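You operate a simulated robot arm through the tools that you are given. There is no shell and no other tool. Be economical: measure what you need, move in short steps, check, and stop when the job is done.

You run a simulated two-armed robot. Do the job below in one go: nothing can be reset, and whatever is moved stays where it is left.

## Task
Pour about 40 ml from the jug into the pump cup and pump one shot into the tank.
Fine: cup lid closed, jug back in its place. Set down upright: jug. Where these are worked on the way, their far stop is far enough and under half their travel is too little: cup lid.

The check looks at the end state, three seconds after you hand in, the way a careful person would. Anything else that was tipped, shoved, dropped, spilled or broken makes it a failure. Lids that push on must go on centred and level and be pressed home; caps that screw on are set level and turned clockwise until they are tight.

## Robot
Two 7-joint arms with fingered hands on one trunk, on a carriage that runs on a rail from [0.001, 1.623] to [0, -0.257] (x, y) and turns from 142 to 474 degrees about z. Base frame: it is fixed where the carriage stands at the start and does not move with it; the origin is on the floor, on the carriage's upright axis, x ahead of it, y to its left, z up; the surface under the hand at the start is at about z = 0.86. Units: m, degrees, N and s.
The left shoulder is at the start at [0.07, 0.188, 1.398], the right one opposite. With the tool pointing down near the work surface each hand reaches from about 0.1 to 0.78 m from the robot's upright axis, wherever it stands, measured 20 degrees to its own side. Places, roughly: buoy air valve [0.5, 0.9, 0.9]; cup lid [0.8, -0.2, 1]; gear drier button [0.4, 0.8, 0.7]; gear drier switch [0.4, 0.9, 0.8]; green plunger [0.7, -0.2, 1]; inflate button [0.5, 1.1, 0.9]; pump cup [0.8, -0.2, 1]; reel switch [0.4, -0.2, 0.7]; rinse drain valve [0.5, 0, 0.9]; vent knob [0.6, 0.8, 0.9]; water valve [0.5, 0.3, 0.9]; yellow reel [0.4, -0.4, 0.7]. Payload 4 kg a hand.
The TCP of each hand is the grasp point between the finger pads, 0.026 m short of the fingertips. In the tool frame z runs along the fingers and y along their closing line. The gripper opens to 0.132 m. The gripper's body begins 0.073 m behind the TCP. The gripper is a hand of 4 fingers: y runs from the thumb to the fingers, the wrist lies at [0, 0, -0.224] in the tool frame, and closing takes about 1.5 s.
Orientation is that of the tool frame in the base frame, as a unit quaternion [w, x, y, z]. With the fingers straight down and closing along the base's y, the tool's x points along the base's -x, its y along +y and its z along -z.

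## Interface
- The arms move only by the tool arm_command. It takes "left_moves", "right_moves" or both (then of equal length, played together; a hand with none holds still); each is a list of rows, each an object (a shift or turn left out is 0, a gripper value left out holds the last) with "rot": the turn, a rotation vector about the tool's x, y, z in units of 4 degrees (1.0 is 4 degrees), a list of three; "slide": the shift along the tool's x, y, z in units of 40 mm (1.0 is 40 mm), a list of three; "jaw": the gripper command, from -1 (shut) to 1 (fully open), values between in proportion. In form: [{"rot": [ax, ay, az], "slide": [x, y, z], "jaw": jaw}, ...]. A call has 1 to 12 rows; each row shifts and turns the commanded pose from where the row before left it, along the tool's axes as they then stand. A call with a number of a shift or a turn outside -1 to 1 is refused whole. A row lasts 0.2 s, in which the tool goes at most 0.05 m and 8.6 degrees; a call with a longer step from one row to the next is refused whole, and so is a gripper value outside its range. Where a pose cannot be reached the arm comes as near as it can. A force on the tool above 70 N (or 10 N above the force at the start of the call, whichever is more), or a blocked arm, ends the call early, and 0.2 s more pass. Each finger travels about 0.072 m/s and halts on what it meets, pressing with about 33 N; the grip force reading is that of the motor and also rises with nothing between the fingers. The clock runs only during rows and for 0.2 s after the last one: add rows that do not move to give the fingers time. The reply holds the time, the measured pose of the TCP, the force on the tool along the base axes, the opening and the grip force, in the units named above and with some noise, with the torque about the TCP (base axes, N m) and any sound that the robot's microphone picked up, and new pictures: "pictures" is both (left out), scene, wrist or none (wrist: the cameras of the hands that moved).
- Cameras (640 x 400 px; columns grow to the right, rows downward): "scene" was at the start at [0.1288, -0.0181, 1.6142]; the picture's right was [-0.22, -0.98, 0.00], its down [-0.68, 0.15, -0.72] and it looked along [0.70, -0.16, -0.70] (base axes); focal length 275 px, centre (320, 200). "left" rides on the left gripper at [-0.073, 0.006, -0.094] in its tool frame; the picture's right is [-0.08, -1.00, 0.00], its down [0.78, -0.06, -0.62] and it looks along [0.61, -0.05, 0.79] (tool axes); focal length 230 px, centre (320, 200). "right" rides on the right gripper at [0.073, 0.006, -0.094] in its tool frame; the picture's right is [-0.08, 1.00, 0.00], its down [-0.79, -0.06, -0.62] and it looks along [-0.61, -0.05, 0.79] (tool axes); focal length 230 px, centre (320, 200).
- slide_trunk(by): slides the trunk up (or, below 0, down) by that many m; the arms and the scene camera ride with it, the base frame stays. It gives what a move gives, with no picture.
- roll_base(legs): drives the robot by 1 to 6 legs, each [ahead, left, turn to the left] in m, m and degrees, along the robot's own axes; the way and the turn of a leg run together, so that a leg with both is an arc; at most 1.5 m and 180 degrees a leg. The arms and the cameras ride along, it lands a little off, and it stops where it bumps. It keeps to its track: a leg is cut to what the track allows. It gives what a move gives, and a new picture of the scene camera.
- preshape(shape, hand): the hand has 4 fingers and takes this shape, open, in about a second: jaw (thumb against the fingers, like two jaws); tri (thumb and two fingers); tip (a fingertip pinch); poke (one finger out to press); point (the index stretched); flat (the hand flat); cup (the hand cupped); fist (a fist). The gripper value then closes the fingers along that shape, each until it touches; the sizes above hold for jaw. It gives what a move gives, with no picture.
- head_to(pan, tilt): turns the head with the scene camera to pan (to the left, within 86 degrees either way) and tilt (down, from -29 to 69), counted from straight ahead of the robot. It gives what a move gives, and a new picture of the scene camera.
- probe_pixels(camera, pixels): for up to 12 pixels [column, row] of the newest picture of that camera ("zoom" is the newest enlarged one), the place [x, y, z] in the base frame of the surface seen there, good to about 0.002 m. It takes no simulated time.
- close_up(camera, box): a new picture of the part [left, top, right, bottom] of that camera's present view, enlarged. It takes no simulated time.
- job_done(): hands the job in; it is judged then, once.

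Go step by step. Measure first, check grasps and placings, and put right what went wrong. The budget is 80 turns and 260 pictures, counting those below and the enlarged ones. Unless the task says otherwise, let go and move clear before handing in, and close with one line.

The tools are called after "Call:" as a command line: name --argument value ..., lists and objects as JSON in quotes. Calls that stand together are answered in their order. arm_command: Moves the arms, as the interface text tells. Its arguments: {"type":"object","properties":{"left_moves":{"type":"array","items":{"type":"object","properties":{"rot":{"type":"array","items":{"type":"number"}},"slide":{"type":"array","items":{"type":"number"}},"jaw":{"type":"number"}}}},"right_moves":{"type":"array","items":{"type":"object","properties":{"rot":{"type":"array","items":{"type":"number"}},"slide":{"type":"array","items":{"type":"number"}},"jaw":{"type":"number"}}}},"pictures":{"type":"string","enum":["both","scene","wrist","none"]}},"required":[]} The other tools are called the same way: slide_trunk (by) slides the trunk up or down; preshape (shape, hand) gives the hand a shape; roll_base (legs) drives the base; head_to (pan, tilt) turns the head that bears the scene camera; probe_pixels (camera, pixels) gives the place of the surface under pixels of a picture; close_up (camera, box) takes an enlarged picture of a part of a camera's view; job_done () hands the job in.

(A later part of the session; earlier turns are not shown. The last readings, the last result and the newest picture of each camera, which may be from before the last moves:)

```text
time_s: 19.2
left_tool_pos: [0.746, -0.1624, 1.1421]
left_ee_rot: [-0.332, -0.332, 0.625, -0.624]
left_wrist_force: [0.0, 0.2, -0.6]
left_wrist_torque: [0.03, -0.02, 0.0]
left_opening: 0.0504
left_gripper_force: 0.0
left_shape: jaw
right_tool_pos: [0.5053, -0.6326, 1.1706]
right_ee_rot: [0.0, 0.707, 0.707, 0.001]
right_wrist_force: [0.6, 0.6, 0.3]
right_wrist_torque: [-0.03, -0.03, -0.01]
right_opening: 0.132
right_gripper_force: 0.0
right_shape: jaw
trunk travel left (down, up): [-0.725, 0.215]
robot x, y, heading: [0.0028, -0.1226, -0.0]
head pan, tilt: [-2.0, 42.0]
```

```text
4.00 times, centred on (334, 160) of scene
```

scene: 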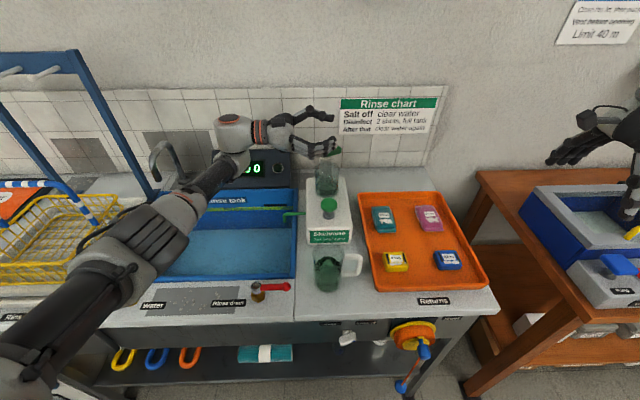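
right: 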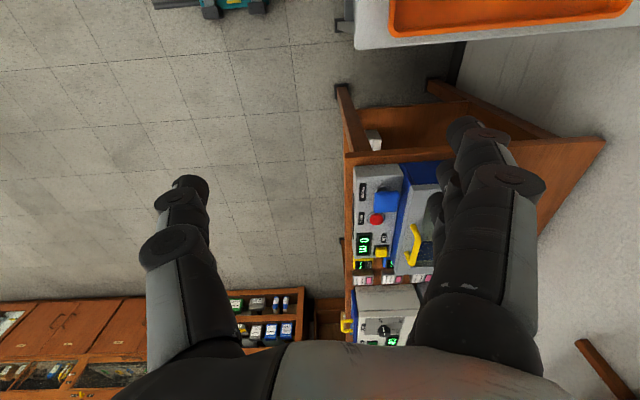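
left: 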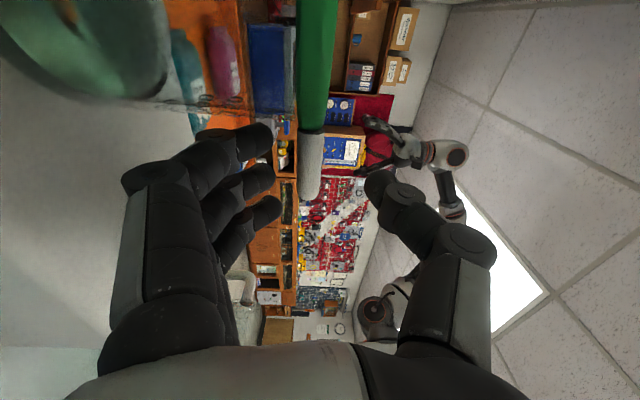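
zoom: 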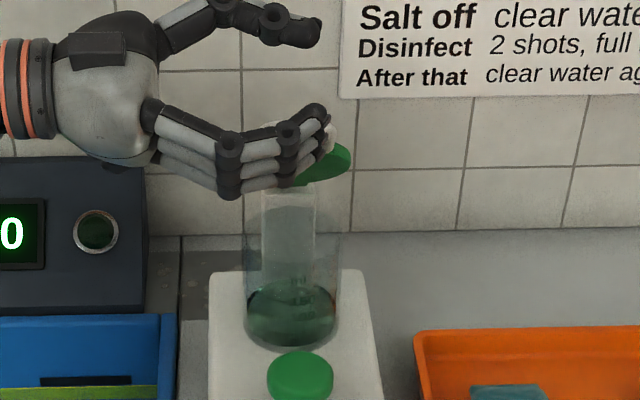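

Call:
arm_command --left_moves '[{"slide": [-0.007, -0.21, 0], "rot": [0, 0, -1]}, {"slide": [-0.007, -0.21, 0], "rot": [0, 0, -1]}, {"slide": [-0.007, -0.21, 0], "rot": [0, 0, -1]}, {"slide": [-0.007, -0.21, 0], "rot": [0, 0, -1]}, {"slide": [-0.007, -0.21, 0], "rot": [0, 0, -1]}, {"slide": [-0.007, -0.21, 0], "rot": [0, 0, -1]}, {"slide": [-0.007, -0.21, 0], "rot": [0, 0, -1]}, {"slide": [-0.007, -0.21, 0], "rot": [0, 0, -1]}, {"slide": [-0.007, -0.21, 0], "rot": [0, 0, -1]}, {"slide": [-0.007, -0.21, 0], "rot": [0, 0, -1]}]' --pictures "scene"

Call:
close_up --camera "scene" --box '[270, 110, 398, 210]'

```text
time_s: 21.4
left_tool_pos: [0.7718, -0.1746, 1.172]
left_ee_rot: [-0.496, -0.482, 0.514, -0.508]
left_wrist_force: [-0.3, 0.4, 0.3]
left_wrist_torque: [0.03, 0.01, -0.01]
left_opening: 0.0505
left_gripper_force: 0.1
left_shape: jaw
left hand out of reach, approached as far as the arm can: row 4, 5, 6, 7, 8, 9, 10
right_tool_pos: [0.5052, -0.6329, 1.1723]
right_ee_rot: [0.0, 0.707, 0.707, 0.0]
right_wrist_force: [0.1, 0.3, -0.5]
right_wrist_torque: [0.04, -0.01, -0.01]
right_opening: 0.132
right_gripper_force: 0.0
right_shape: jaw
trunk travel left (down, up): [-0.725, 0.215]
robot x, y, heading: [-0.0029, -0.1278, 0.1]
head pan, tilt: [-2.0, 42.0]
```

scene: 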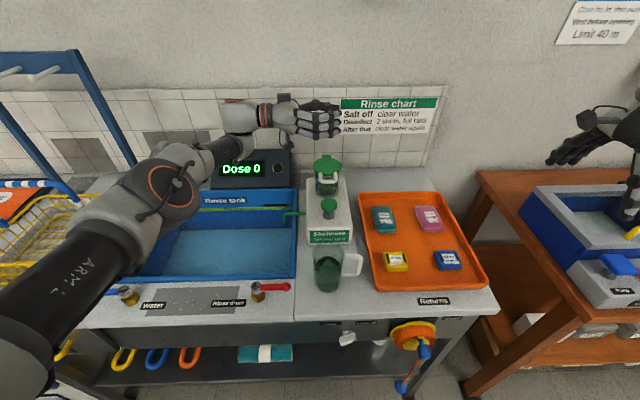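

```text
4.00 times, centred on (334, 160) of scene
```

zoom: 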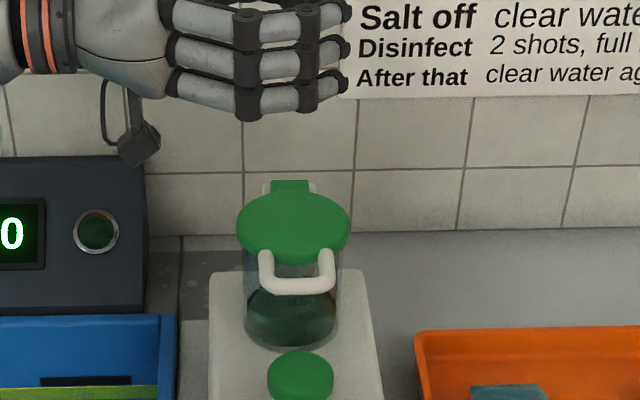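

The arm ran out of reach while pointing sideways, and the lid slipped off and fell shut. Pointing forward gives about 0.2 m more reach, so I'll back off and use a one-finger shape aimed along +x.

Call:
arm_command --left_moves '[{"slide": [0, 1, 0]}, {"slide": [0, 1, 0]}, {"slide": [0, 1, 0]}, {"slide": [0, 1, 0]}, {"slide": [0, 1, 0]}, {"rot": [0, 0, 1]}, {"rot": [0, 0, 1]}, {"rot": [0, 0, 1]}, {"rot": [0, 0, 1]}, {"rot": [0, 0, 1]}, {"rot": [0, 0, 1]}, {"rot": [0, 0, 1]}]' --pictures "none"

Call:
preshape --hand "left" --shape "poke"

Call:
arm_command --left_moves '[{"rot": [0, 0, 1]}, {"rot": [0, 0, 1]}, {"rot": [0, 0, 1]}, {"rot": [0, 0, 1]}, {"rot": [0, 0, 1]}, {"rot": [0, 0, 1]}, {"rot": [0, 0, 1]}, {"rot": [0, 0, 1]}, {"rot": [0, 0, 1]}, {"rot": [0, 0, 1]}, {"rot": [0, 0, 1]}, {"rot": [0, 0, 1]}]' --pictures "both"

```text
time_s: 24.0
left_tool_pos: [0.7712, -0.1764, 1.1701]
left_ee_rot: [-0.359, -0.342, 0.617, -0.612]
left_wrist_force: [-0.1, 0.7, -0.5]
left_wrist_torque: [0.0, -0.01, -0.02]
left_opening: 0.0507
left_gripper_force: 0.1
left_shape: jaw
left hand out of reach, approached as far as the arm can: row 1, 2, 3, 4, 5
right_tool_pos: [0.5059, -0.6324, 1.1716]
right_ee_rot: [0.001, 0.707, 0.707, 0.001]
right_wrist_force: [0.3, 0.5, -0.9]
right_wrist_torque: [-0.04, 0.02, 0.02]
right_opening: 0.132
right_gripper_force: 0.0
right_shape: jaw
trunk travel left (down, up): [-0.725, 0.215]
robot x, y, heading: [0.0028, -0.1287, 0.0]
head pan, tilt: [-2.0, 42.0]
```

```text
time_s: 24.9
left_tool_pos: [0.7716, -0.1758, 1.1704]
left_ee_rot: [-0.358, -0.342, 0.616, -0.612]
left_wrist_force: [-0.3, -0.2, -0.1]
left_wrist_torque: [0.02, 0.02, -0.02]
left_opening: 0.0001
left_gripper_force: 0.0
left_shape: poke
right_tool_pos: [0.5066, -0.6316, 1.1712]
right_ee_rot: [0.001, 0.707, 0.707, 0.0]
right_wrist_force: [-0.4, 0.3, 0.0]
right_wrist_torque: [0.03, 0.03, 0.01]
right_opening: 0.1318
right_gripper_force: 0.1
right_shape: jaw
trunk travel left (down, up): [-0.725, 0.215]
robot x, y, heading: [-0.0002, -0.125, -0.0]
head pan, tilt: [-2.0, 42.0]
```

```text
time_s: 27.5
left_tool_pos: [0.772, -0.174, 1.1708]
left_ee_rot: [0.078, 0.062, -0.702, 0.705]
left_wrist_force: [-0.5, 0.6, -0.2]
left_wrist_torque: [-0.01, -0.02, 0.01]
left_opening: 0.0001
left_gripper_force: 0.1
left_shape: poke
right_tool_pos: [0.5058, -0.6322, 1.1723]
right_ee_rot: [0.0, 0.707, 0.707, 0.001]
right_wrist_force: [-0.2, -0.4, 0.0]
right_wrist_torque: [0.01, -0.01, -0.01]
right_opening: 0.1318
right_gripper_force: 0.1
right_shape: jaw
trunk travel left (down, up): [-0.725, 0.215]
robot x, y, heading: [-0.0013, -0.1286, -0.0]
head pan, tilt: [-2.0, 42.0]
```

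scene: 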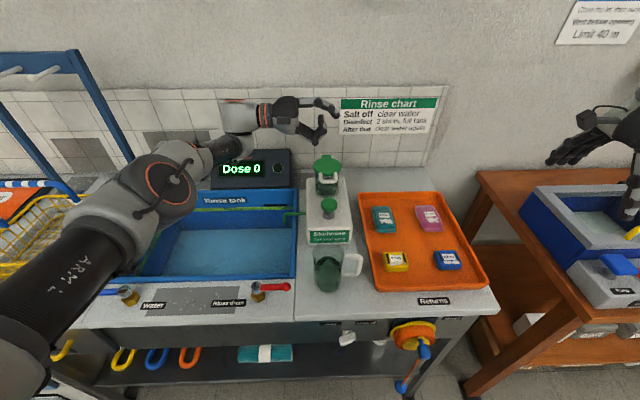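
left: 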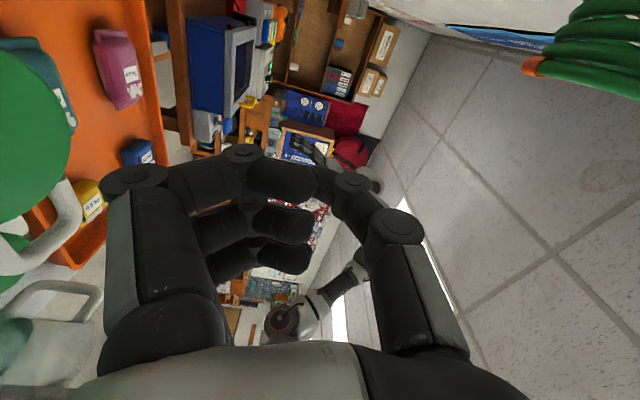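

The retreat wasn't executed, so the hand still hovers at x≈0.77. I'll retry pulling back along -x from this orientation.

Call:
arm_command --left_moves '[{"slide": [0.6, 0, 0]}, {"slide": [0.9, 0, -0.3]}, {"slide": [0.9, 0, -0.3]}, {"slide": [0.9, 0, -0.3]}, {"slide": [0.9, 0, -0.3]}, {"slide": [0.9, 0, -0.3]}, {"slide": [0.9, 0, -0.3]}]' --pictures "scene"

```text
time_s: 29.1
left_tool_pos: [0.5372, -0.0956, 1.2164]
left_ee_rot: [0.079, 0.062, -0.702, 0.705]
left_wrist_force: [-0.4, 0.0, 0.5]
left_wrist_torque: [0.02, -0.02, 0.03]
left_opening: 0.0001
left_gripper_force: 0.0
left_shape: poke
right_tool_pos: [0.5047, -0.6316, 1.1725]
right_ee_rot: [0.002, 0.707, 0.707, 0.0]
right_wrist_force: [0.4, 0.0, 0.1]
right_wrist_torque: [-0.03, -0.01, 0.02]
right_opening: 0.1321
right_gripper_force: 0.0
right_shape: jaw
trunk travel left (down, up): [-0.725, 0.215]
robot x, y, heading: [-0.0009, -0.1283, 0.0]
head pan, tilt: [-2.0, 42.0]
```

scene: 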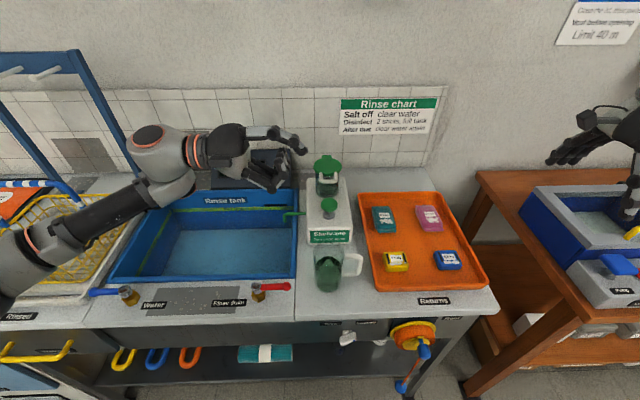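

I'll redo the side entry that worked, but this time yaw the hand toward +x while lifting, so the fingertips can push the lid past vertical within reach. First I'll return to jaw shape and the entry point.

Call:
preshape --hand "left" --shape "jaw"

Call:
arm_command --left_moves '[{"rot": [0, 0, 1], "jaw": -0.24}, {"rot": [0, 0, 1]}, {"rot": [0, 0, 0.9]}, {"slide": [-0.646, 0.6875, -0.167]}, {"slide": [-0.646, 0.6875, -0.167]}, {"slide": [-0.646, 0.6875, -0.167]}, {"slide": [-0.646, 0.6875, -0.167]}, {"slide": [-0.646, 0.6875, -0.167]}, {"slide": [-0.646, 0.6875, -0.167]}, {}]' --pictures "scene"

```text
time_s: 30.0
left_tool_pos: [0.5365, -0.0975, 1.2173]
left_ee_rot: [0.078, 0.062, -0.702, 0.705]
left_wrist_force: [-0.7, -0.2, 0.4]
left_wrist_torque: [-0.01, 0.02, -0.02]
left_opening: 0.1321
left_gripper_force: 0.2
left_shape: jaw
right_tool_pos: [0.5053, -0.6338, 1.1717]
right_ee_rot: [0.001, 0.707, 0.707, 0.001]
right_wrist_force: [0.5, 0.5, -0.7]
right_wrist_torque: [0.01, -0.03, 0.0]
right_opening: 0.1321
right_gripper_force: 0.2
right_shape: jaw
trunk travel left (down, up): [-0.725, 0.215]
robot x, y, heading: [-0.0001, -0.1264, 0.2]
head pan, tilt: [-2.0, 42.0]
```

```text
time_s: 32.2
left_tool_pos: [0.6945, -0.0618, 1.0536]
left_ee_rot: [0.008, -0.01, -0.704, 0.71]
left_wrist_force: [-0.2, -0.9, -0.2]
left_wrist_torque: [0.07, 0.01, 0.02]
left_opening: 0.0511
left_gripper_force: 0.0
left_shape: jaw
right_tool_pos: [0.5058, -0.6328, 1.1715]
right_ee_rot: [0.001, 0.707, 0.707, 0.0]
right_wrist_force: [-0.4, 0.1, -0.2]
right_wrist_torque: [0.02, 0.0, -0.02]
right_opening: 0.1317
right_gripper_force: 0.1
right_shape: jaw
trunk travel left (down, up): [-0.725, 0.215]
robot x, y, heading: [-0.0033, -0.1261, -0.1]
head pan, tilt: [-2.0, 42.0]
```

scene: 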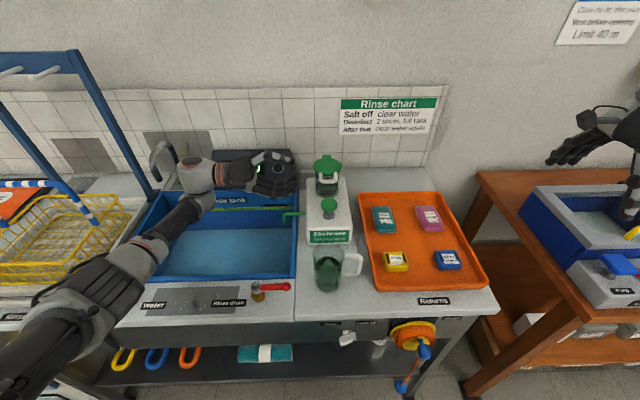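

Call:
arm_command --left_moves '[{"slide": [0, 0.5, 0]}, {"slide": [0, 0, 0.9]}, {"slide": [0, 0, 0.9]}, {"slide": [0, 0, 0.9]}, {"slide": [0, -0.25, 0]}, {}]' --pictures "wrist"

Call:
close_up --camera "scene" --box '[270, 130, 382, 230]'

```text
time_s: 33.6
left_tool_pos: [0.6913, -0.1693, 1.0432]
left_ee_rot: [0.007, -0.009, -0.705, 0.709]
left_wrist_force: [0.6, 0.0, 0.1]
left_wrist_torque: [-0.02, -0.02, 0.02]
left_opening: 0.0505
left_gripper_force: 0.1
left_shape: jaw
right_tool_pos: [0.5059, -0.6328, 1.1712]
right_ee_rot: [0.0, 0.707, 0.707, 0.0]
right_wrist_force: [0.4, -0.3, -0.1]
right_wrist_torque: [-0.02, 0.0, 0.01]
right_opening: 0.1319
right_gripper_force: 0.1
right_shape: jaw
trunk travel left (down, up): [-0.725, 0.215]
robot x, y, heading: [-0.003, -0.1274, 0.2]
head pan, tilt: [-2.0, 42.0]
```

left: 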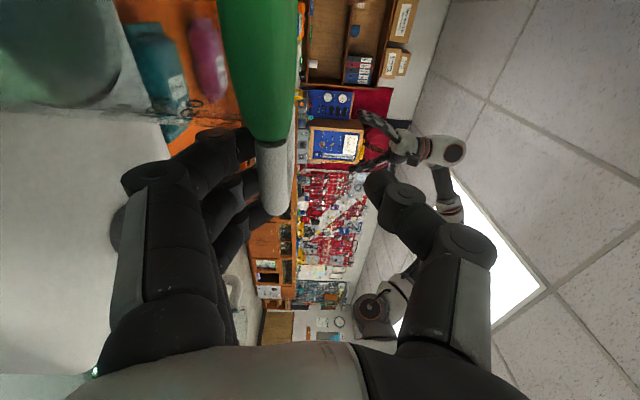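

```text
4.00 times, centred on (326, 180) of scene
```

zoom: 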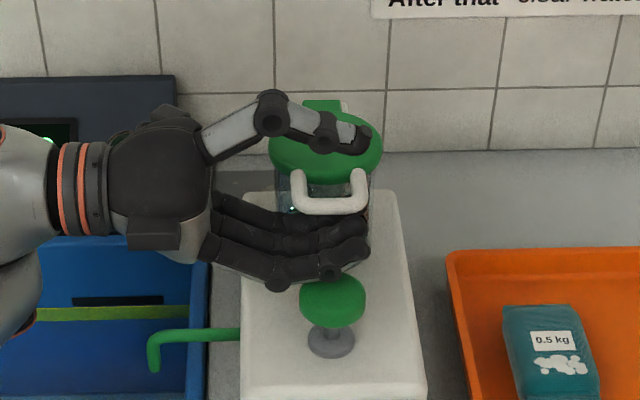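

The loop rests against the fingers. I'll lift while yawing the hand.

Call:
arm_command --left_moves '[{"slide": [0.045, -0.21, 0], "rot": [0, -1, 0]}, {"slide": [0.03, -0.21, 0], "rot": [0, -1, 0]}, {"slide": [0.015, -0.21, 0], "rot": [0, -1, 0]}, {"slide": [0, -0.204, 0], "rot": [0, -1, 0]}, {"slide": [-0.014, -0.2, 0.004], "rot": [0, -1, 0]}, {"slide": [-0.028, -0.195, 0.01], "rot": [0, -1, 0]}, {"slide": [-0.041, -0.19, 0.018], "rot": [0, -1, 0]}, {"slide": [-0.053, -0.182, 0.028], "rot": [0, -1, 0]}, {"slide": [-0.062, -0.174, 0.039], "rot": [0, -1, 0]}, {"slide": [-0.071, -0.165, 0.052], "rot": [0, -1, 0]}, {"slide": [-0.078, -0.156, 0.066], "rot": [0, -1, 0]}, {"slide": [-0.083, -0.146, 0.08], "rot": [0, -1, 0]}]' --pictures "scene"

Call:
close_up --camera "scene" --box '[270, 110, 398, 210]'

```text
time_s: 36.2
left_tool_pos: [0.6946, -0.1929, 1.1342]
left_ee_rot: [-0.247, 0.251, -0.652, 0.671]
left_wrist_force: [-0.7, -0.2, -0.1]
left_wrist_torque: [-0.03, -0.01, 0.02]
left_opening: 0.0505
left_gripper_force: 0.0
left_shape: jaw
left hand out of reach, approached as far as the arm can: row 10, 11, 12
right_tool_pos: [0.5052, -0.6347, 1.17]
right_ee_rot: [0.001, 0.707, 0.707, 0.001]
right_wrist_force: [0.6, 0.1, 0.2]
right_wrist_torque: [0.01, -0.01, -0.01]
right_opening: 0.1319
right_gripper_force: 0.1
right_shape: jaw
trunk travel left (down, up): [-0.725, 0.215]
robot x, y, heading: [0.0035, -0.1272, 0.1]
head pan, tilt: [-2.0, 42.0]
```

scene: 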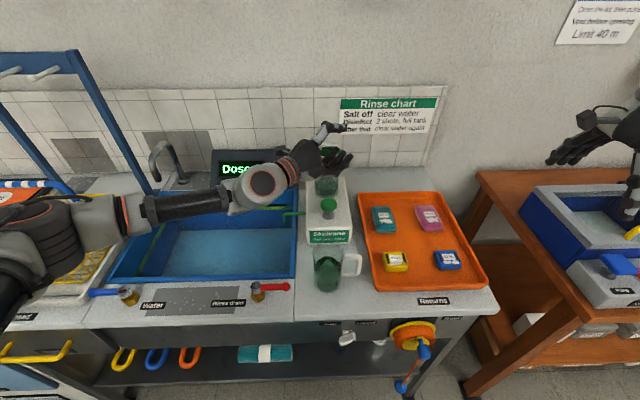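

```text
4.00 times, centred on (334, 160) of scene
```

zoom: 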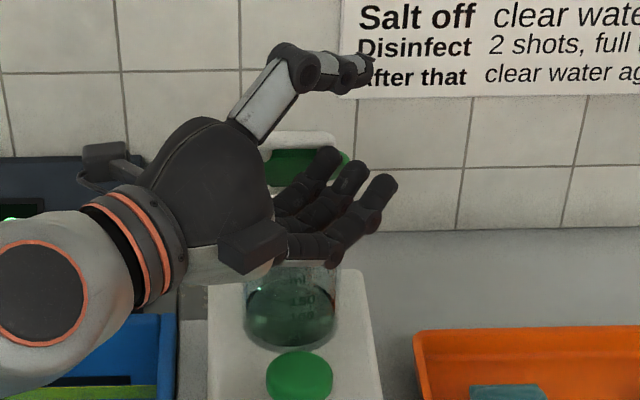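

The lid is up at about 60° with the fingers behind it. I'll push forward along +x now without more yaw.

Call:
arm_command --left_moves '[{"slide": [-0.4, -0.06, 0.3]}, {"slide": [-0.4, -0.06, 0.3]}, {"slide": [-0.4, -0.06, 0.3]}, {"slide": [-0.4, -0.06, 0.3]}, {"slide": [-0.4, 0, 0.3]}, {"slide": [-0.4, 0, 0.3]}]' --pictures "scene"

Call:
close_up --camera "scene" --box '[270, 110, 398, 210]'

```text
time_s: 37.6
left_tool_pos: [0.8102, -0.1839, 1.148]
left_ee_rot: [-0.247, 0.248, -0.652, 0.672]
left_wrist_force: [-14.9, -0.6, 2.0]
left_wrist_torque: [-0.01, 0.41, 0.06]
left_opening: 0.0495
left_gripper_force: 0.1
left_shape: jaw
right_tool_pos: [0.501, -0.6333, 1.1734]
right_ee_rot: [0.002, 0.708, 0.706, 0.002]
right_wrist_force: [-1.1, 0.6, 1.4]
right_wrist_torque: [0.02, -0.04, -0.01]
right_opening: 0.1317
right_gripper_force: 0.0
right_shape: jaw
trunk travel left (down, up): [-0.725, 0.215]
robot x, y, heading: [0.001, -0.1294, -0.1]
head pan, tilt: [-2.0, 42.0]
```

scene: 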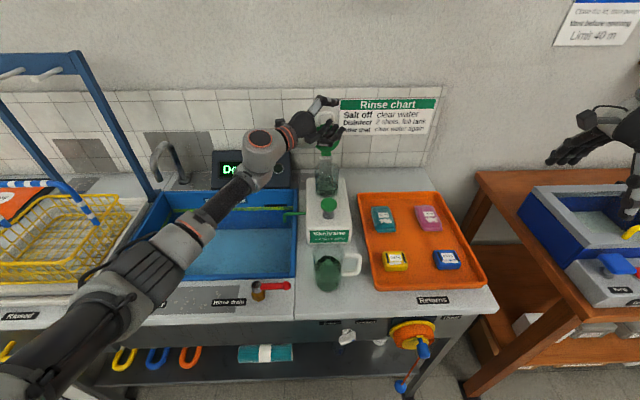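

```text
4.00 times, centred on (334, 160) of scene
```

zoom: 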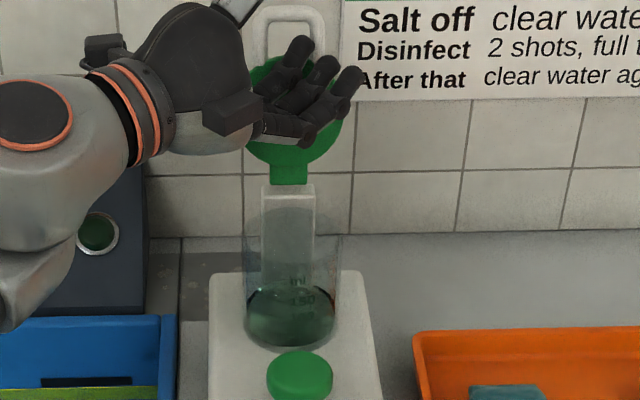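

The lid is upright with 15 N of reaction, so it's at its stop. I'll withdraw and see whether it stays.

Call:
arm_command --left_moves '[{"slide": [0.2, 0, -0.15]}, {"slide": [0.4, 0, -0.3]}, {"slide": [0.6, 0, -0.45]}, {"slide": [0.6, 0, -0.6]}, {"slide": [0.6, 0, -0.6]}, {"slide": [0.5, 0, -0.8]}, {"slide": [0.5, 0, -0.8]}, {"slide": [0.5, 0, -0.8]}]' --pictures "scene"

Call:
close_up --camera "scene" --box '[270, 110, 398, 210]'

Call:
probe_pixels --camera "zoom" --pixels '[[290, 20], [270, 60], [290, 100], [320, 100], [250, 100], [290, 150], [290, 170], [250, 40], [330, 40]]'

```text
time_s: 39.4
left_tool_pos: [0.5778, -0.1501, 1.1433]
left_ee_rot: [-0.248, 0.251, -0.652, 0.671]
left_wrist_force: [-0.5, 0.1, -0.2]
left_wrist_torque: [-0.01, 0.02, 0.02]
left_opening: 0.0502
left_gripper_force: 0.1
left_shape: jaw
right_tool_pos: [0.5044, -0.6323, 1.1717]
right_ee_rot: [0.001, 0.707, 0.708, 0.0]
right_wrist_force: [0.3, -0.1, 0.8]
right_wrist_torque: [0.03, -0.03, 0.03]
right_opening: 0.1318
right_gripper_force: 0.1
right_shape: jaw
trunk travel left (down, up): [-0.725, 0.215]
robot x, y, heading: [-0.0032, -0.1246, -0.0]
head pan, tilt: [-2.0, 42.0]
```

scene: 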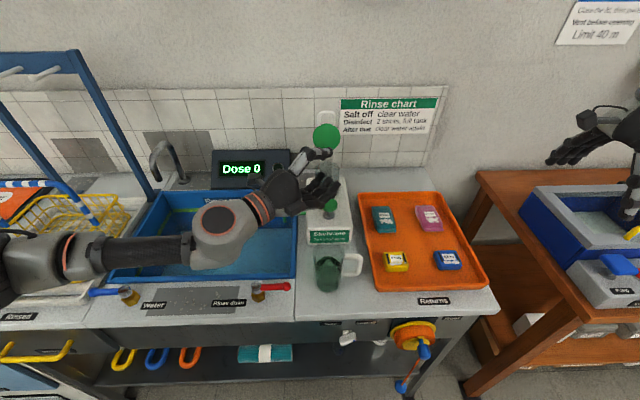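

```text
4.00 times, centred on (334, 160) of scene
```

zoom: 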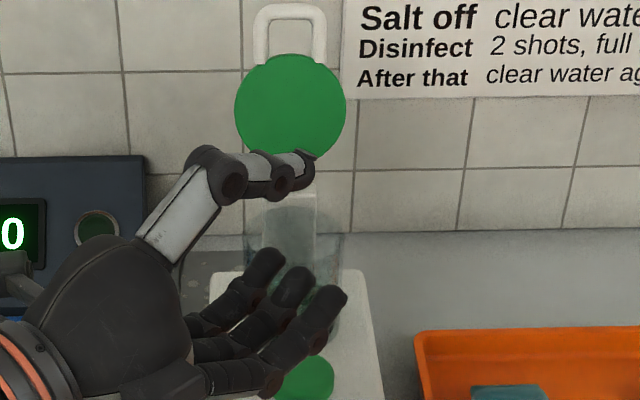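

```text
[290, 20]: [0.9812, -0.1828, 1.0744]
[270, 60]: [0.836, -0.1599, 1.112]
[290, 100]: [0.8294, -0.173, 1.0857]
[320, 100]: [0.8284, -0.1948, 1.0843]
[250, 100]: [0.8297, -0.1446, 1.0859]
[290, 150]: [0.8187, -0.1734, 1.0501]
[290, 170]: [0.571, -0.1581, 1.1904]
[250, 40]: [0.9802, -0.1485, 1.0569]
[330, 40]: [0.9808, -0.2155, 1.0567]
```

The lid stays open past vertical. I'll take the left hand away to +y and tilt the right hand 45° for the jug approach.

Call:
arm_command --left_moves '[{"slide": [-0.6, -0.3, -0.7]}, {"slide": [-0.6, -0.3, -0.7]}, {"slide": [-0.6, -0.3, -0.7]}, {"slide": [-0.6, -0.3, -0.7]}, {"slide": [-0.6, -0.3, -0.7]}, {"slide": [-0.6, -0.3, -0.7]}, {"slide": [-0.6, -0.3, -0.7]}, {}, {}, {}, {}, {}]' --right_moves '[{"rot": [0, 1, 0]}, {"rot": [0, 1, 0]}, {"rot": [0, 1, 0]}, {"rot": [0, 1, 0]}, {"rot": [0, 1, 0]}, {"rot": [0, 1, 0]}, {"rot": [0, 1, 0]}, {"rot": [0, 1, 0]}, {"rot": [0, 1, 0]}, {"rot": [0, 1, 0]}, {"rot": [0, 1, 0]}, {"rot": [0, 0.25, 0]}]' --pictures "none"

Call:
arm_command --right_moves '[{"slide": [0.445, 0, 0.835]}, {"slide": [0.445, 0, 0.835]}, {"slide": [0.445, 0, 0.835]}, {"slide": [0.445, 0, 0.835]}, {"slide": [0.445, 0, 0.835]}, {"slide": [0.445, 0, 0.835]}, {"slide": [0.445, 0, 0.835]}, {"slide": [0.445, 0, 0.835]}, {"slide": [0.445, 0, 0.835]}, {"slide": [0.445, 0, 0.835]}, {}]' --pictures "both"

```text
time_s: 42.0
left_tool_pos: [0.5748, 0.1097, 1.2191]
left_ee_rot: [-0.247, 0.25, -0.652, 0.671]
left_wrist_force: [0.2, 0.2, 0.0]
left_wrist_torque: [-0.01, -0.02, -0.04]
left_opening: 0.0503
left_gripper_force: 0.1
left_shape: jaw
right_tool_pos: [0.5044, -0.6322, 1.1717]
right_ee_rot: [-0.271, 0.653, 0.653, 0.271]
right_wrist_force: [-0.2, -0.3, 1.2]
right_wrist_torque: [-0.03, -0.02, -0.01]
right_opening: 0.1319
right_gripper_force: 0.0
right_shape: jaw
trunk travel left (down, up): [-0.725, 0.215]
robot x, y, heading: [-0.0018, -0.1275, -0.1]
head pan, tilt: [-2.0, 42.0]
```

```text
time_s: 44.4
left_tool_pos: [0.5736, 0.1095, 1.2203]
left_ee_rot: [-0.248, 0.25, -0.652, 0.671]
left_wrist_force: [0.0, -0.4, 0.3]
left_wrist_torque: [-0.02, 0.03, -0.02]
left_opening: 0.0505
left_gripper_force: 0.1
left_shape: jaw
right_tool_pos: [0.5056, -0.2702, 1.0599]
right_ee_rot: [-0.271, 0.652, 0.654, 0.271]
right_wrist_force: [-0.2, 0.1, -0.4]
right_wrist_torque: [-0.01, 0.01, -0.01]
right_opening: 0.1321
right_gripper_force: 0.0
right_shape: jaw
trunk travel left (down, up): [-0.725, 0.215]
robot x, y, heading: [0.0018, -0.13, -0.1]
head pan, tilt: [-2.0, 42.0]
```

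scene: 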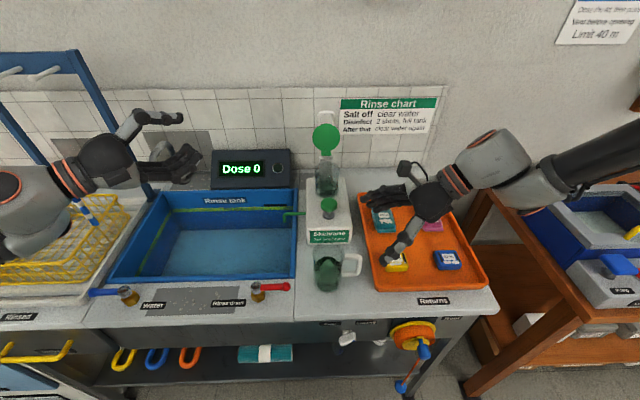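
right: 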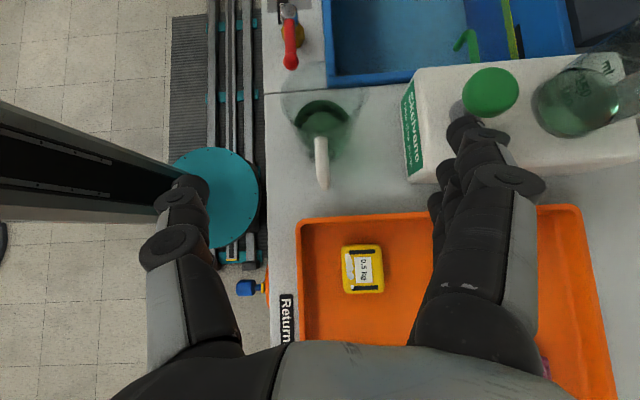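

Call:
close_up --camera "right" --box '[270, 70, 390, 200]'

Call:
probe_pixels --camera "zoom" --pixels '[[320, 210], [320, 240], [330, 330], [320, 120], [290, 150], [360, 150], [265, 110], [395, 80]]'

Call:
close_up --camera "scene" --box '[290, 235, 386, 300]'

```text
3.08 times, centred on (330, 135) of right
```

zoom: 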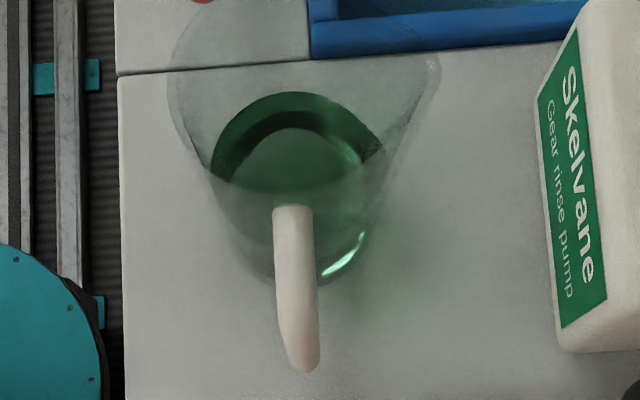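

```text
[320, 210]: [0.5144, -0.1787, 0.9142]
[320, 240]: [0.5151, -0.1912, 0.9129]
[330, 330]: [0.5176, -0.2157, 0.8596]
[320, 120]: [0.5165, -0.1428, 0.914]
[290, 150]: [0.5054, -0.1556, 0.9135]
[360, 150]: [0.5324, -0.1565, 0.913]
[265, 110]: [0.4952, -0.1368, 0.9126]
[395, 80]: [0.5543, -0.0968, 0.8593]
```

```text
6.15 times, centred on (338, 268) of scene
```

zoom: 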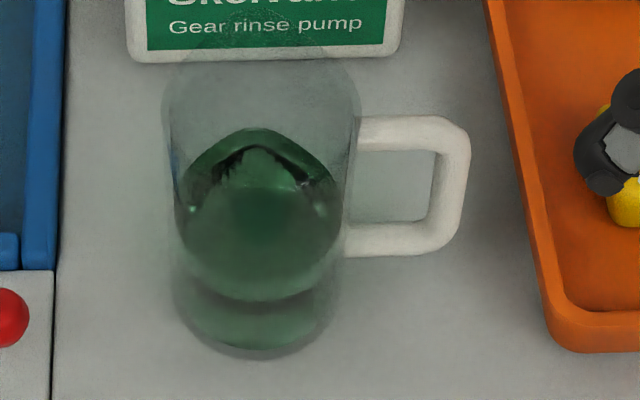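

The rim corner at (435,60) in the zoom works out to (0.549,-0.164), so the spout actually points +x toward the pump. Gripping from the +y side with the left hand looks better, so I'll check the obstacles there (drain lever, tank rim, display).

Call:
probe_pixels --camera "scene" --pixels '[[272, 287], [290, 287], [258, 292], [281, 287], [297, 260], [297, 215], [292, 165], [250, 187], [290, 190], [286, 214], [316, 182], [337, 182]]'

Call:
close_up --camera "scene" --box '[240, 230, 368, 310]'

Call:
arm_command --right_moves '[{"slide": [0.3, 0, -0.9]}, {"slide": [0.3, 0, -0.9]}, {"slide": [0.3, 0, -0.9]}, {"slide": [0.3, 0, -0.9]}, {"slide": [0, 0, -0.9]}, {"slide": [0, 0, -0.9]}, {"slide": [0, 0, -0.9]}, {"slide": [0, 0, -0.9]}]' --left_moves '[{"rot": [0.369, 0.369, 0.973]}, {"rot": [0.369, 0.369, 0.973]}, {"rot": [0.369, 0.369, 0.973]}, {"rot": [0.369, 0.369, 0.973]}, {"rot": [0.369, 0.369, 0.973]}, {"rot": [0.369, 0.369, 0.973]}, {"rot": [0.369, 0.369, 0.973]}, {"rot": [0.369, 0.369, 0.973]}]' --pictures "none"

```text
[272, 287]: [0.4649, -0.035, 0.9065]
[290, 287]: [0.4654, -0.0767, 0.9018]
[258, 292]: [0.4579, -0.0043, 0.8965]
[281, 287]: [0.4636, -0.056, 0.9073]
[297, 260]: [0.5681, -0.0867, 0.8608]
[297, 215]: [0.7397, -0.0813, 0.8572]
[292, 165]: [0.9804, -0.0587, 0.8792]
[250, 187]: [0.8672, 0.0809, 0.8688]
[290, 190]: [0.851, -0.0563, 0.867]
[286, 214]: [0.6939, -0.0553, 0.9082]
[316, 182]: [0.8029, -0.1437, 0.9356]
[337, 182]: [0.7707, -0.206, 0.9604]
```

```text
5.00 times, centred on (304, 270) of scene
```

zoom: 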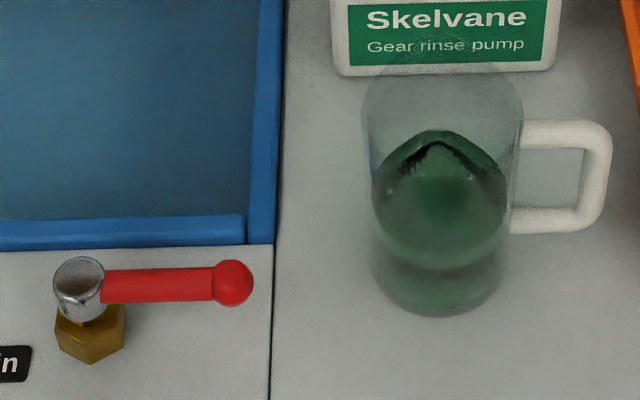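

```text
time_s: 46.2
left_tool_pos: [0.5752, 0.1095, 1.2193]
left_ee_rot: [-0.374, -0.029, -0.646, 0.665]
left_wrist_force: [0.2, 0.0, -0.2]
left_wrist_torque: [0.0, 0.0, -0.01]
left_opening: 0.0503
left_gripper_force: 0.1
left_shape: jaw
right_tool_pos: [0.5064, -0.4432, 1.2973]
right_ee_rot: [-0.27, 0.654, 0.653, 0.271]
right_wrist_force: [-0.6, -0.4, 0.9]
right_wrist_torque: [0.05, -0.02, -0.03]
right_opening: 0.1319
right_gripper_force: 0.1
right_shape: jaw
trunk travel left (down, up): [-0.725, 0.215]
robot x, y, heading: [0.0021, -0.1269, 0.1]
head pan, tilt: [-2.0, 42.0]
```

The lever tops out at z≈0.917 and ends at y≈-0.085, so I'll grip from +y with the hand tilted about 28° down at z≈0.92. I'll finish turning the left hand.

Call:
arm_command --left_moves '[{"rot": [0.369, 0.369, 0.973]}, {"rot": [0.369, 0.369, 0.973]}, {"rot": [0.369, 0.369, 0.973]}, {"rot": [0.369, 0.369, 0.973]}, {"rot": [0.369, 0.369, 0.973]}, {"rot": [0.369, 0.369, 0.973]}, {"rot": [0.369, 0.369, 0.973]}, {"rot": [0.369, 0.369, 0.973]}, {"rot": [0.369, 0.369, 0.973]}, {"rot": [0.369, 0.369, 0.973]}, {"rot": [0.369, 0.369, 0.973]}, {"rot": [0.369, 0.369, 0.973], "jaw": 1}]' --pictures "none"

Call:
arm_command --left_moves '[{"rot": [0.369, 0.369, 0.973]}, {"rot": [0.369, 0.369, 0.973]}, {"rot": [0, 1, 0]}, {"rot": [0, 1, 0]}, {"rot": [0, 1, 0]}, {"rot": [0, 1, 0]}, {"rot": [0, 1, 0]}, {"rot": [0, 1, 0]}, {"rot": [0, 1, 0]}]' --pictures "scene"

```text
time_s: 48.8
left_tool_pos: [0.5751, 0.1105, 1.2191]
left_ee_rot: [-0.496, -0.436, -0.522, 0.54]
left_wrist_force: [-0.6, -0.1, 0.6]
left_wrist_torque: [-0.03, 0.0, -0.01]
left_opening: 0.1058
left_gripper_force: 0.1
left_shape: jaw
right_tool_pos: [0.5058, -0.4418, 1.2992]
right_ee_rot: [-0.271, 0.653, 0.653, 0.271]
right_wrist_force: [0.8, 0.9, -0.3]
right_wrist_torque: [0.01, -0.02, -0.02]
right_opening: 0.1321
right_gripper_force: 0.0
right_shape: jaw
trunk travel left (down, up): [-0.725, 0.215]
robot x, y, heading: [0.0012, -0.1312, 0.2]
head pan, tilt: [-2.0, 42.0]
```

```text
time_s: 50.8
left_tool_pos: [0.5756, 0.1101, 1.2201]
left_ee_rot: [0.371, 0.605, 0.598, -0.372]
left_wrist_force: [-0.8, -0.2, 0.0]
left_wrist_torque: [-0.01, -0.03, -0.03]
left_opening: 0.1318
left_gripper_force: 0.1
left_shape: jaw
right_tool_pos: [0.507, -0.4412, 1.2982]
right_ee_rot: [-0.27, 0.653, 0.654, 0.27]
right_wrist_force: [0.1, 0.3, -0.6]
right_wrist_torque: [-0.01, 0.01, 0.02]
right_opening: 0.132
right_gripper_force: 0.0
right_shape: jaw
trunk travel left (down, up): [-0.725, 0.215]
robot x, y, heading: [0.0002, -0.1277, -0.1]
head pan, tilt: [-2.0, 42.0]
```

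scene: 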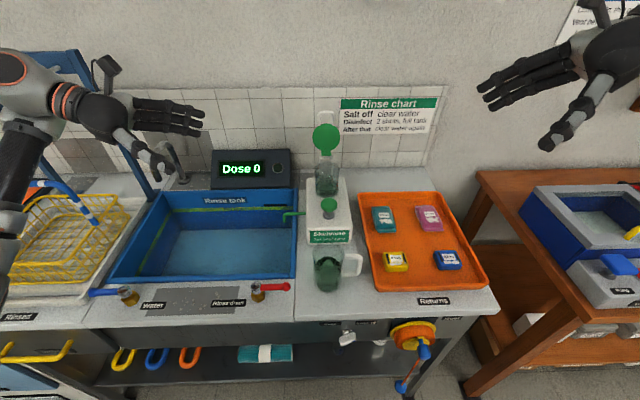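

Call:
arm_command --left_moves '[{"slide": [0.423, -0.225, 0.855]}, {"slide": [0.423, -0.225, 0.855]}, {"slide": [0.423, -0.225, 0.855]}, {"slide": [0.423, -0.225, 0.855]}, {"slide": [0.423, -0.225, 0.855]}, {"slide": [0.423, -0.225, 0.855]}, {"slide": [0.423, -0.225, 0.855]}, {"slide": [0.423, -0.225, 0.855]}, {}]' --pictures "both"

Call:
close_up --camera "scene" --box '[230, 210, 390, 310]'

```text
time_s: 52.8
left_tool_pos: [0.503, -0.0745, 0.9764]
left_ee_rot: [0.372, 0.604, 0.598, -0.373]
left_wrist_force: [0.4, -0.7, -0.1]
left_wrist_torque: [0.0, 0.01, 0.0]
left_opening: 0.1322
left_gripper_force: 0.1
left_shape: jaw
right_tool_pos: [0.5066, -0.4407, 1.2992]
right_ee_rot: [-0.27, 0.654, 0.653, 0.271]
right_wrist_force: [1.0, 0.5, -0.6]
right_wrist_torque: [0.0, 0.01, -0.01]
right_opening: 0.1321
right_gripper_force: 0.0
right_shape: jaw
trunk travel left (down, up): [-0.725, 0.215]
robot x, y, heading: [-0.0014, -0.128, -0.3]
head pan, tilt: [-2.0, 42.0]
```

scene: 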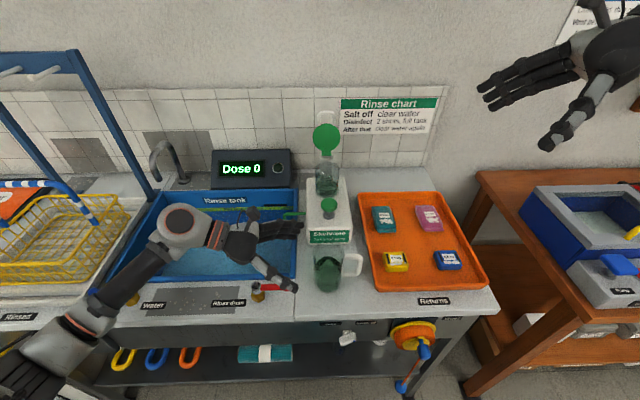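
left: 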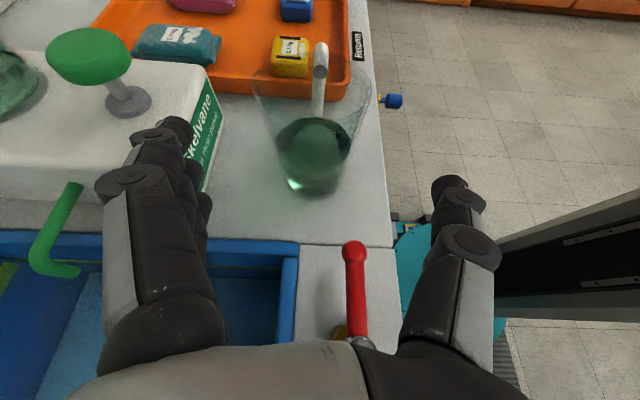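

```text
4.00 times, centred on (310, 260) of scene
```

zoom: 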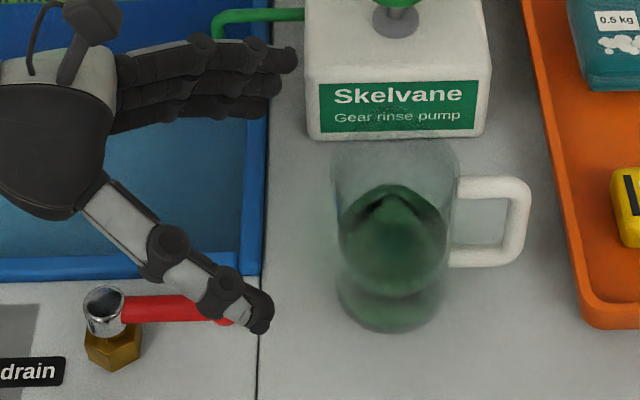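

I'll narrow the fingers to about 0.10 so they clear the pump front, then slide in around the jug body.

Call:
arm_command --left_moves '[{"jaw": 0.5}, {}, {"slide": [0.07, 0, 0.65]}, {"slide": [0.07, 0, 0.65]}, {"slide": [0.07, 0, 0.65]}, {"slide": [0.07, 0, 0.65]}, {}]' --pictures "both"

Call:
close_up --camera "scene" --box '[250, 220, 390, 310]'

```text
time_s: 54.4
left_tool_pos: [0.5021, -0.1616, 0.9205]
left_ee_rot: [0.373, 0.604, 0.599, -0.372]
left_wrist_force: [0.8, 0.4, 0.4]
left_wrist_torque: [0.01, -0.01, -0.04]
left_opening: 0.0993
left_gripper_force: 0.0
left_shape: jaw
right_tool_pos: [0.5071, -0.4411, 1.2987]
right_ee_rot: [-0.27, 0.653, 0.654, 0.271]
right_wrist_force: [-0.1, 0.0, 0.0]
right_wrist_torque: [0.01, 0.0, 0.03]
right_opening: 0.1318
right_gripper_force: 0.2
right_shape: jaw
trunk travel left (down, up): [-0.725, 0.215]
robot x, y, heading: [0.0007, -0.1315, 0.3]
head pan, tilt: [-2.0, 42.0]
```

scene: 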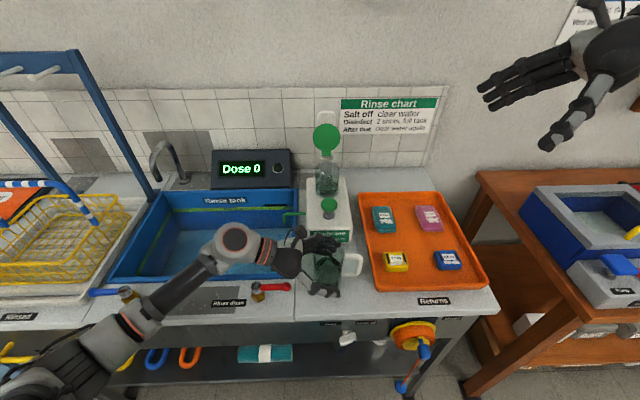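
left: 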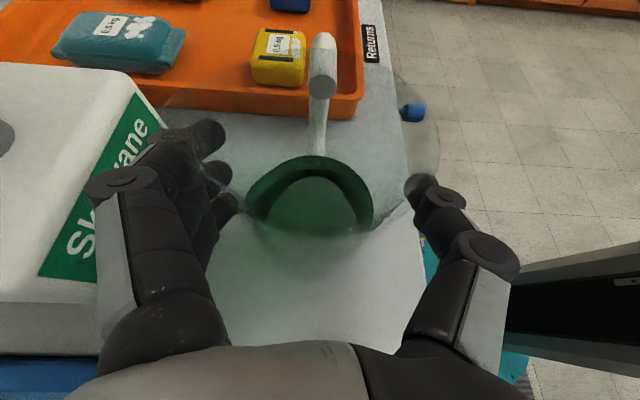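

```text
4.44 times, centred on (320, 265) of scene
```

zoom: 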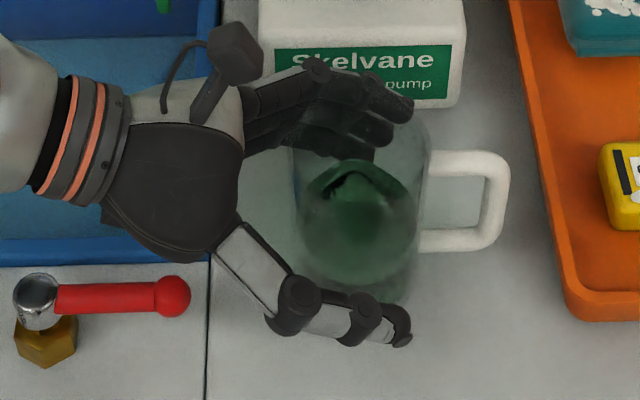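

The fingers straddle the jug body well. Closing.

Call:
arm_command --left_moves '[{"jaw": 0.2}, {"jaw": -0.2}, {"jaw": -0.6}, {"jaw": -1}, {"jaw": -1}, {"jaw": -1}, {"jaw": -1}]' --pictures "wrist"

Call:
close_up --camera "scene" --box '[250, 220, 390, 310]'

```text
time_s: 56.0
left_tool_pos: [0.5023, -0.1619, 0.9199]
left_ee_rot: [0.372, 0.604, 0.598, -0.372]
left_wrist_force: [-0.7, -0.8, -0.6]
left_wrist_torque: [0.06, -0.02, 0.02]
left_opening: 0.0549
left_gripper_force: 32.8
left_shape: jaw
right_tool_pos: [0.507, -0.4407, 1.2989]
right_ee_rot: [-0.269, 0.654, 0.653, 0.271]
right_wrist_force: [0.3, -1.0, -0.4]
right_wrist_torque: [0.01, -0.01, 0.02]
right_opening: 0.1317
right_gripper_force: 0.1
right_shape: jaw
trunk travel left (down, up): [-0.725, 0.215]
robot x, y, heading: [0.0005, -0.13, 0.1]
head pan, tilt: [-2.0, 42.0]
```

left: 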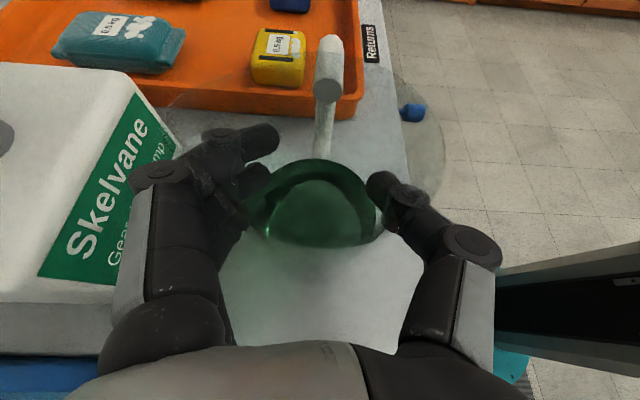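

```text
4.44 times, centred on (320, 265) of scene
```

zoom: 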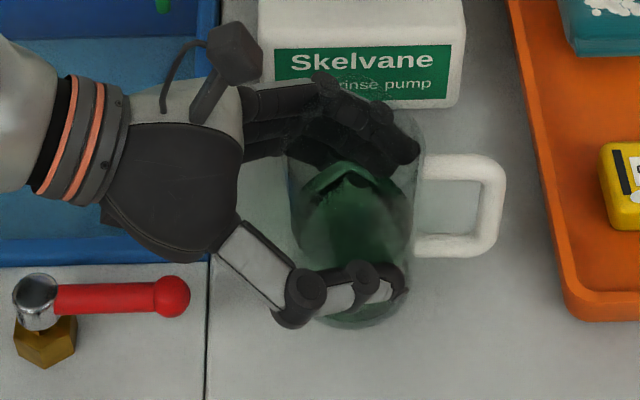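

Gripped at 33 N with opening 0.055. I'll lift straight up and check.

Call:
arm_command --left_moves '[{"slide": [-0.45, 0, -0.224]}, {"slide": [-0.894, 0, -0.447]}, {"slide": [-0.894, 0, -0.447]}, {"slide": [-0.894, 0, -0.447]}, {"slide": [-0.894, 0, -0.447]}, {}]' --pictures "both"

Call:
close_up --camera "scene" --box '[250, 170, 410, 290]'

```text
time_s: 57.4
left_tool_pos: [0.502, -0.161, 1.1008]
left_ee_rot: [0.373, 0.603, 0.599, -0.372]
left_wrist_force: [-0.8, -0.3, -2.9]
left_wrist_torque: [0.02, 0.0, 0.0]
left_opening: 0.0545
left_gripper_force: 33.1
left_shape: jaw
right_tool_pos: [0.5074, -0.4417, 1.2984]
right_ee_rot: [-0.27, 0.653, 0.653, 0.271]
right_wrist_force: [0.2, -0.2, 0.3]
right_wrist_torque: [-0.02, -0.04, -0.01]
right_opening: 0.1318
right_gripper_force: 0.0
right_shape: jaw
trunk travel left (down, up): [-0.725, 0.215]
robot x, y, heading: [-0.0013, -0.1258, -0.1]
head pan, tilt: [-2.0, 42.0]
```

scene: 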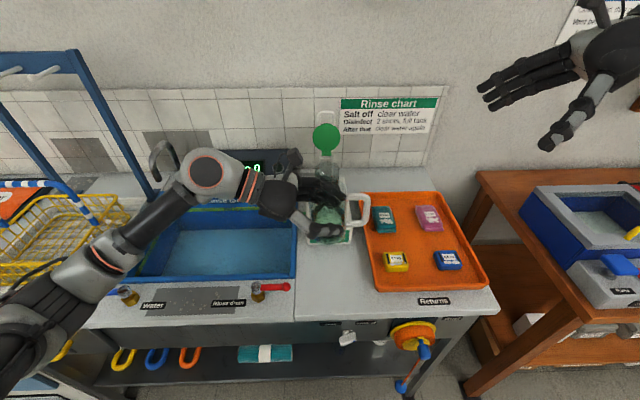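
left: 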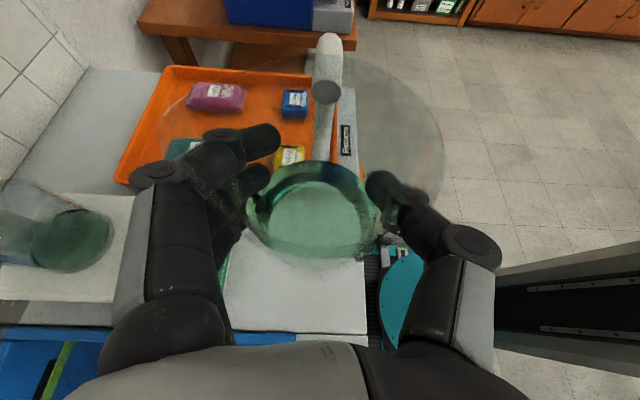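

```text
3.33 times, centred on (330, 230) of scene
```

zoom: 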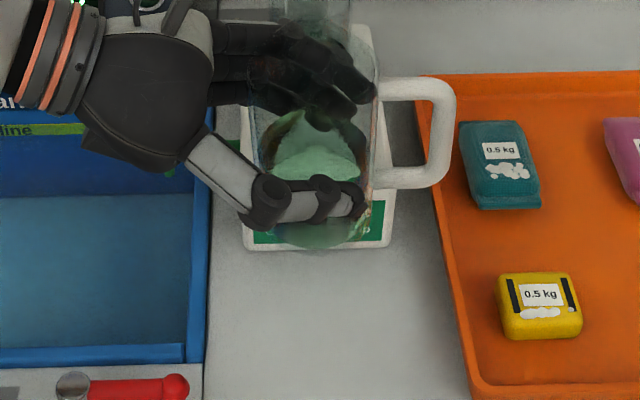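

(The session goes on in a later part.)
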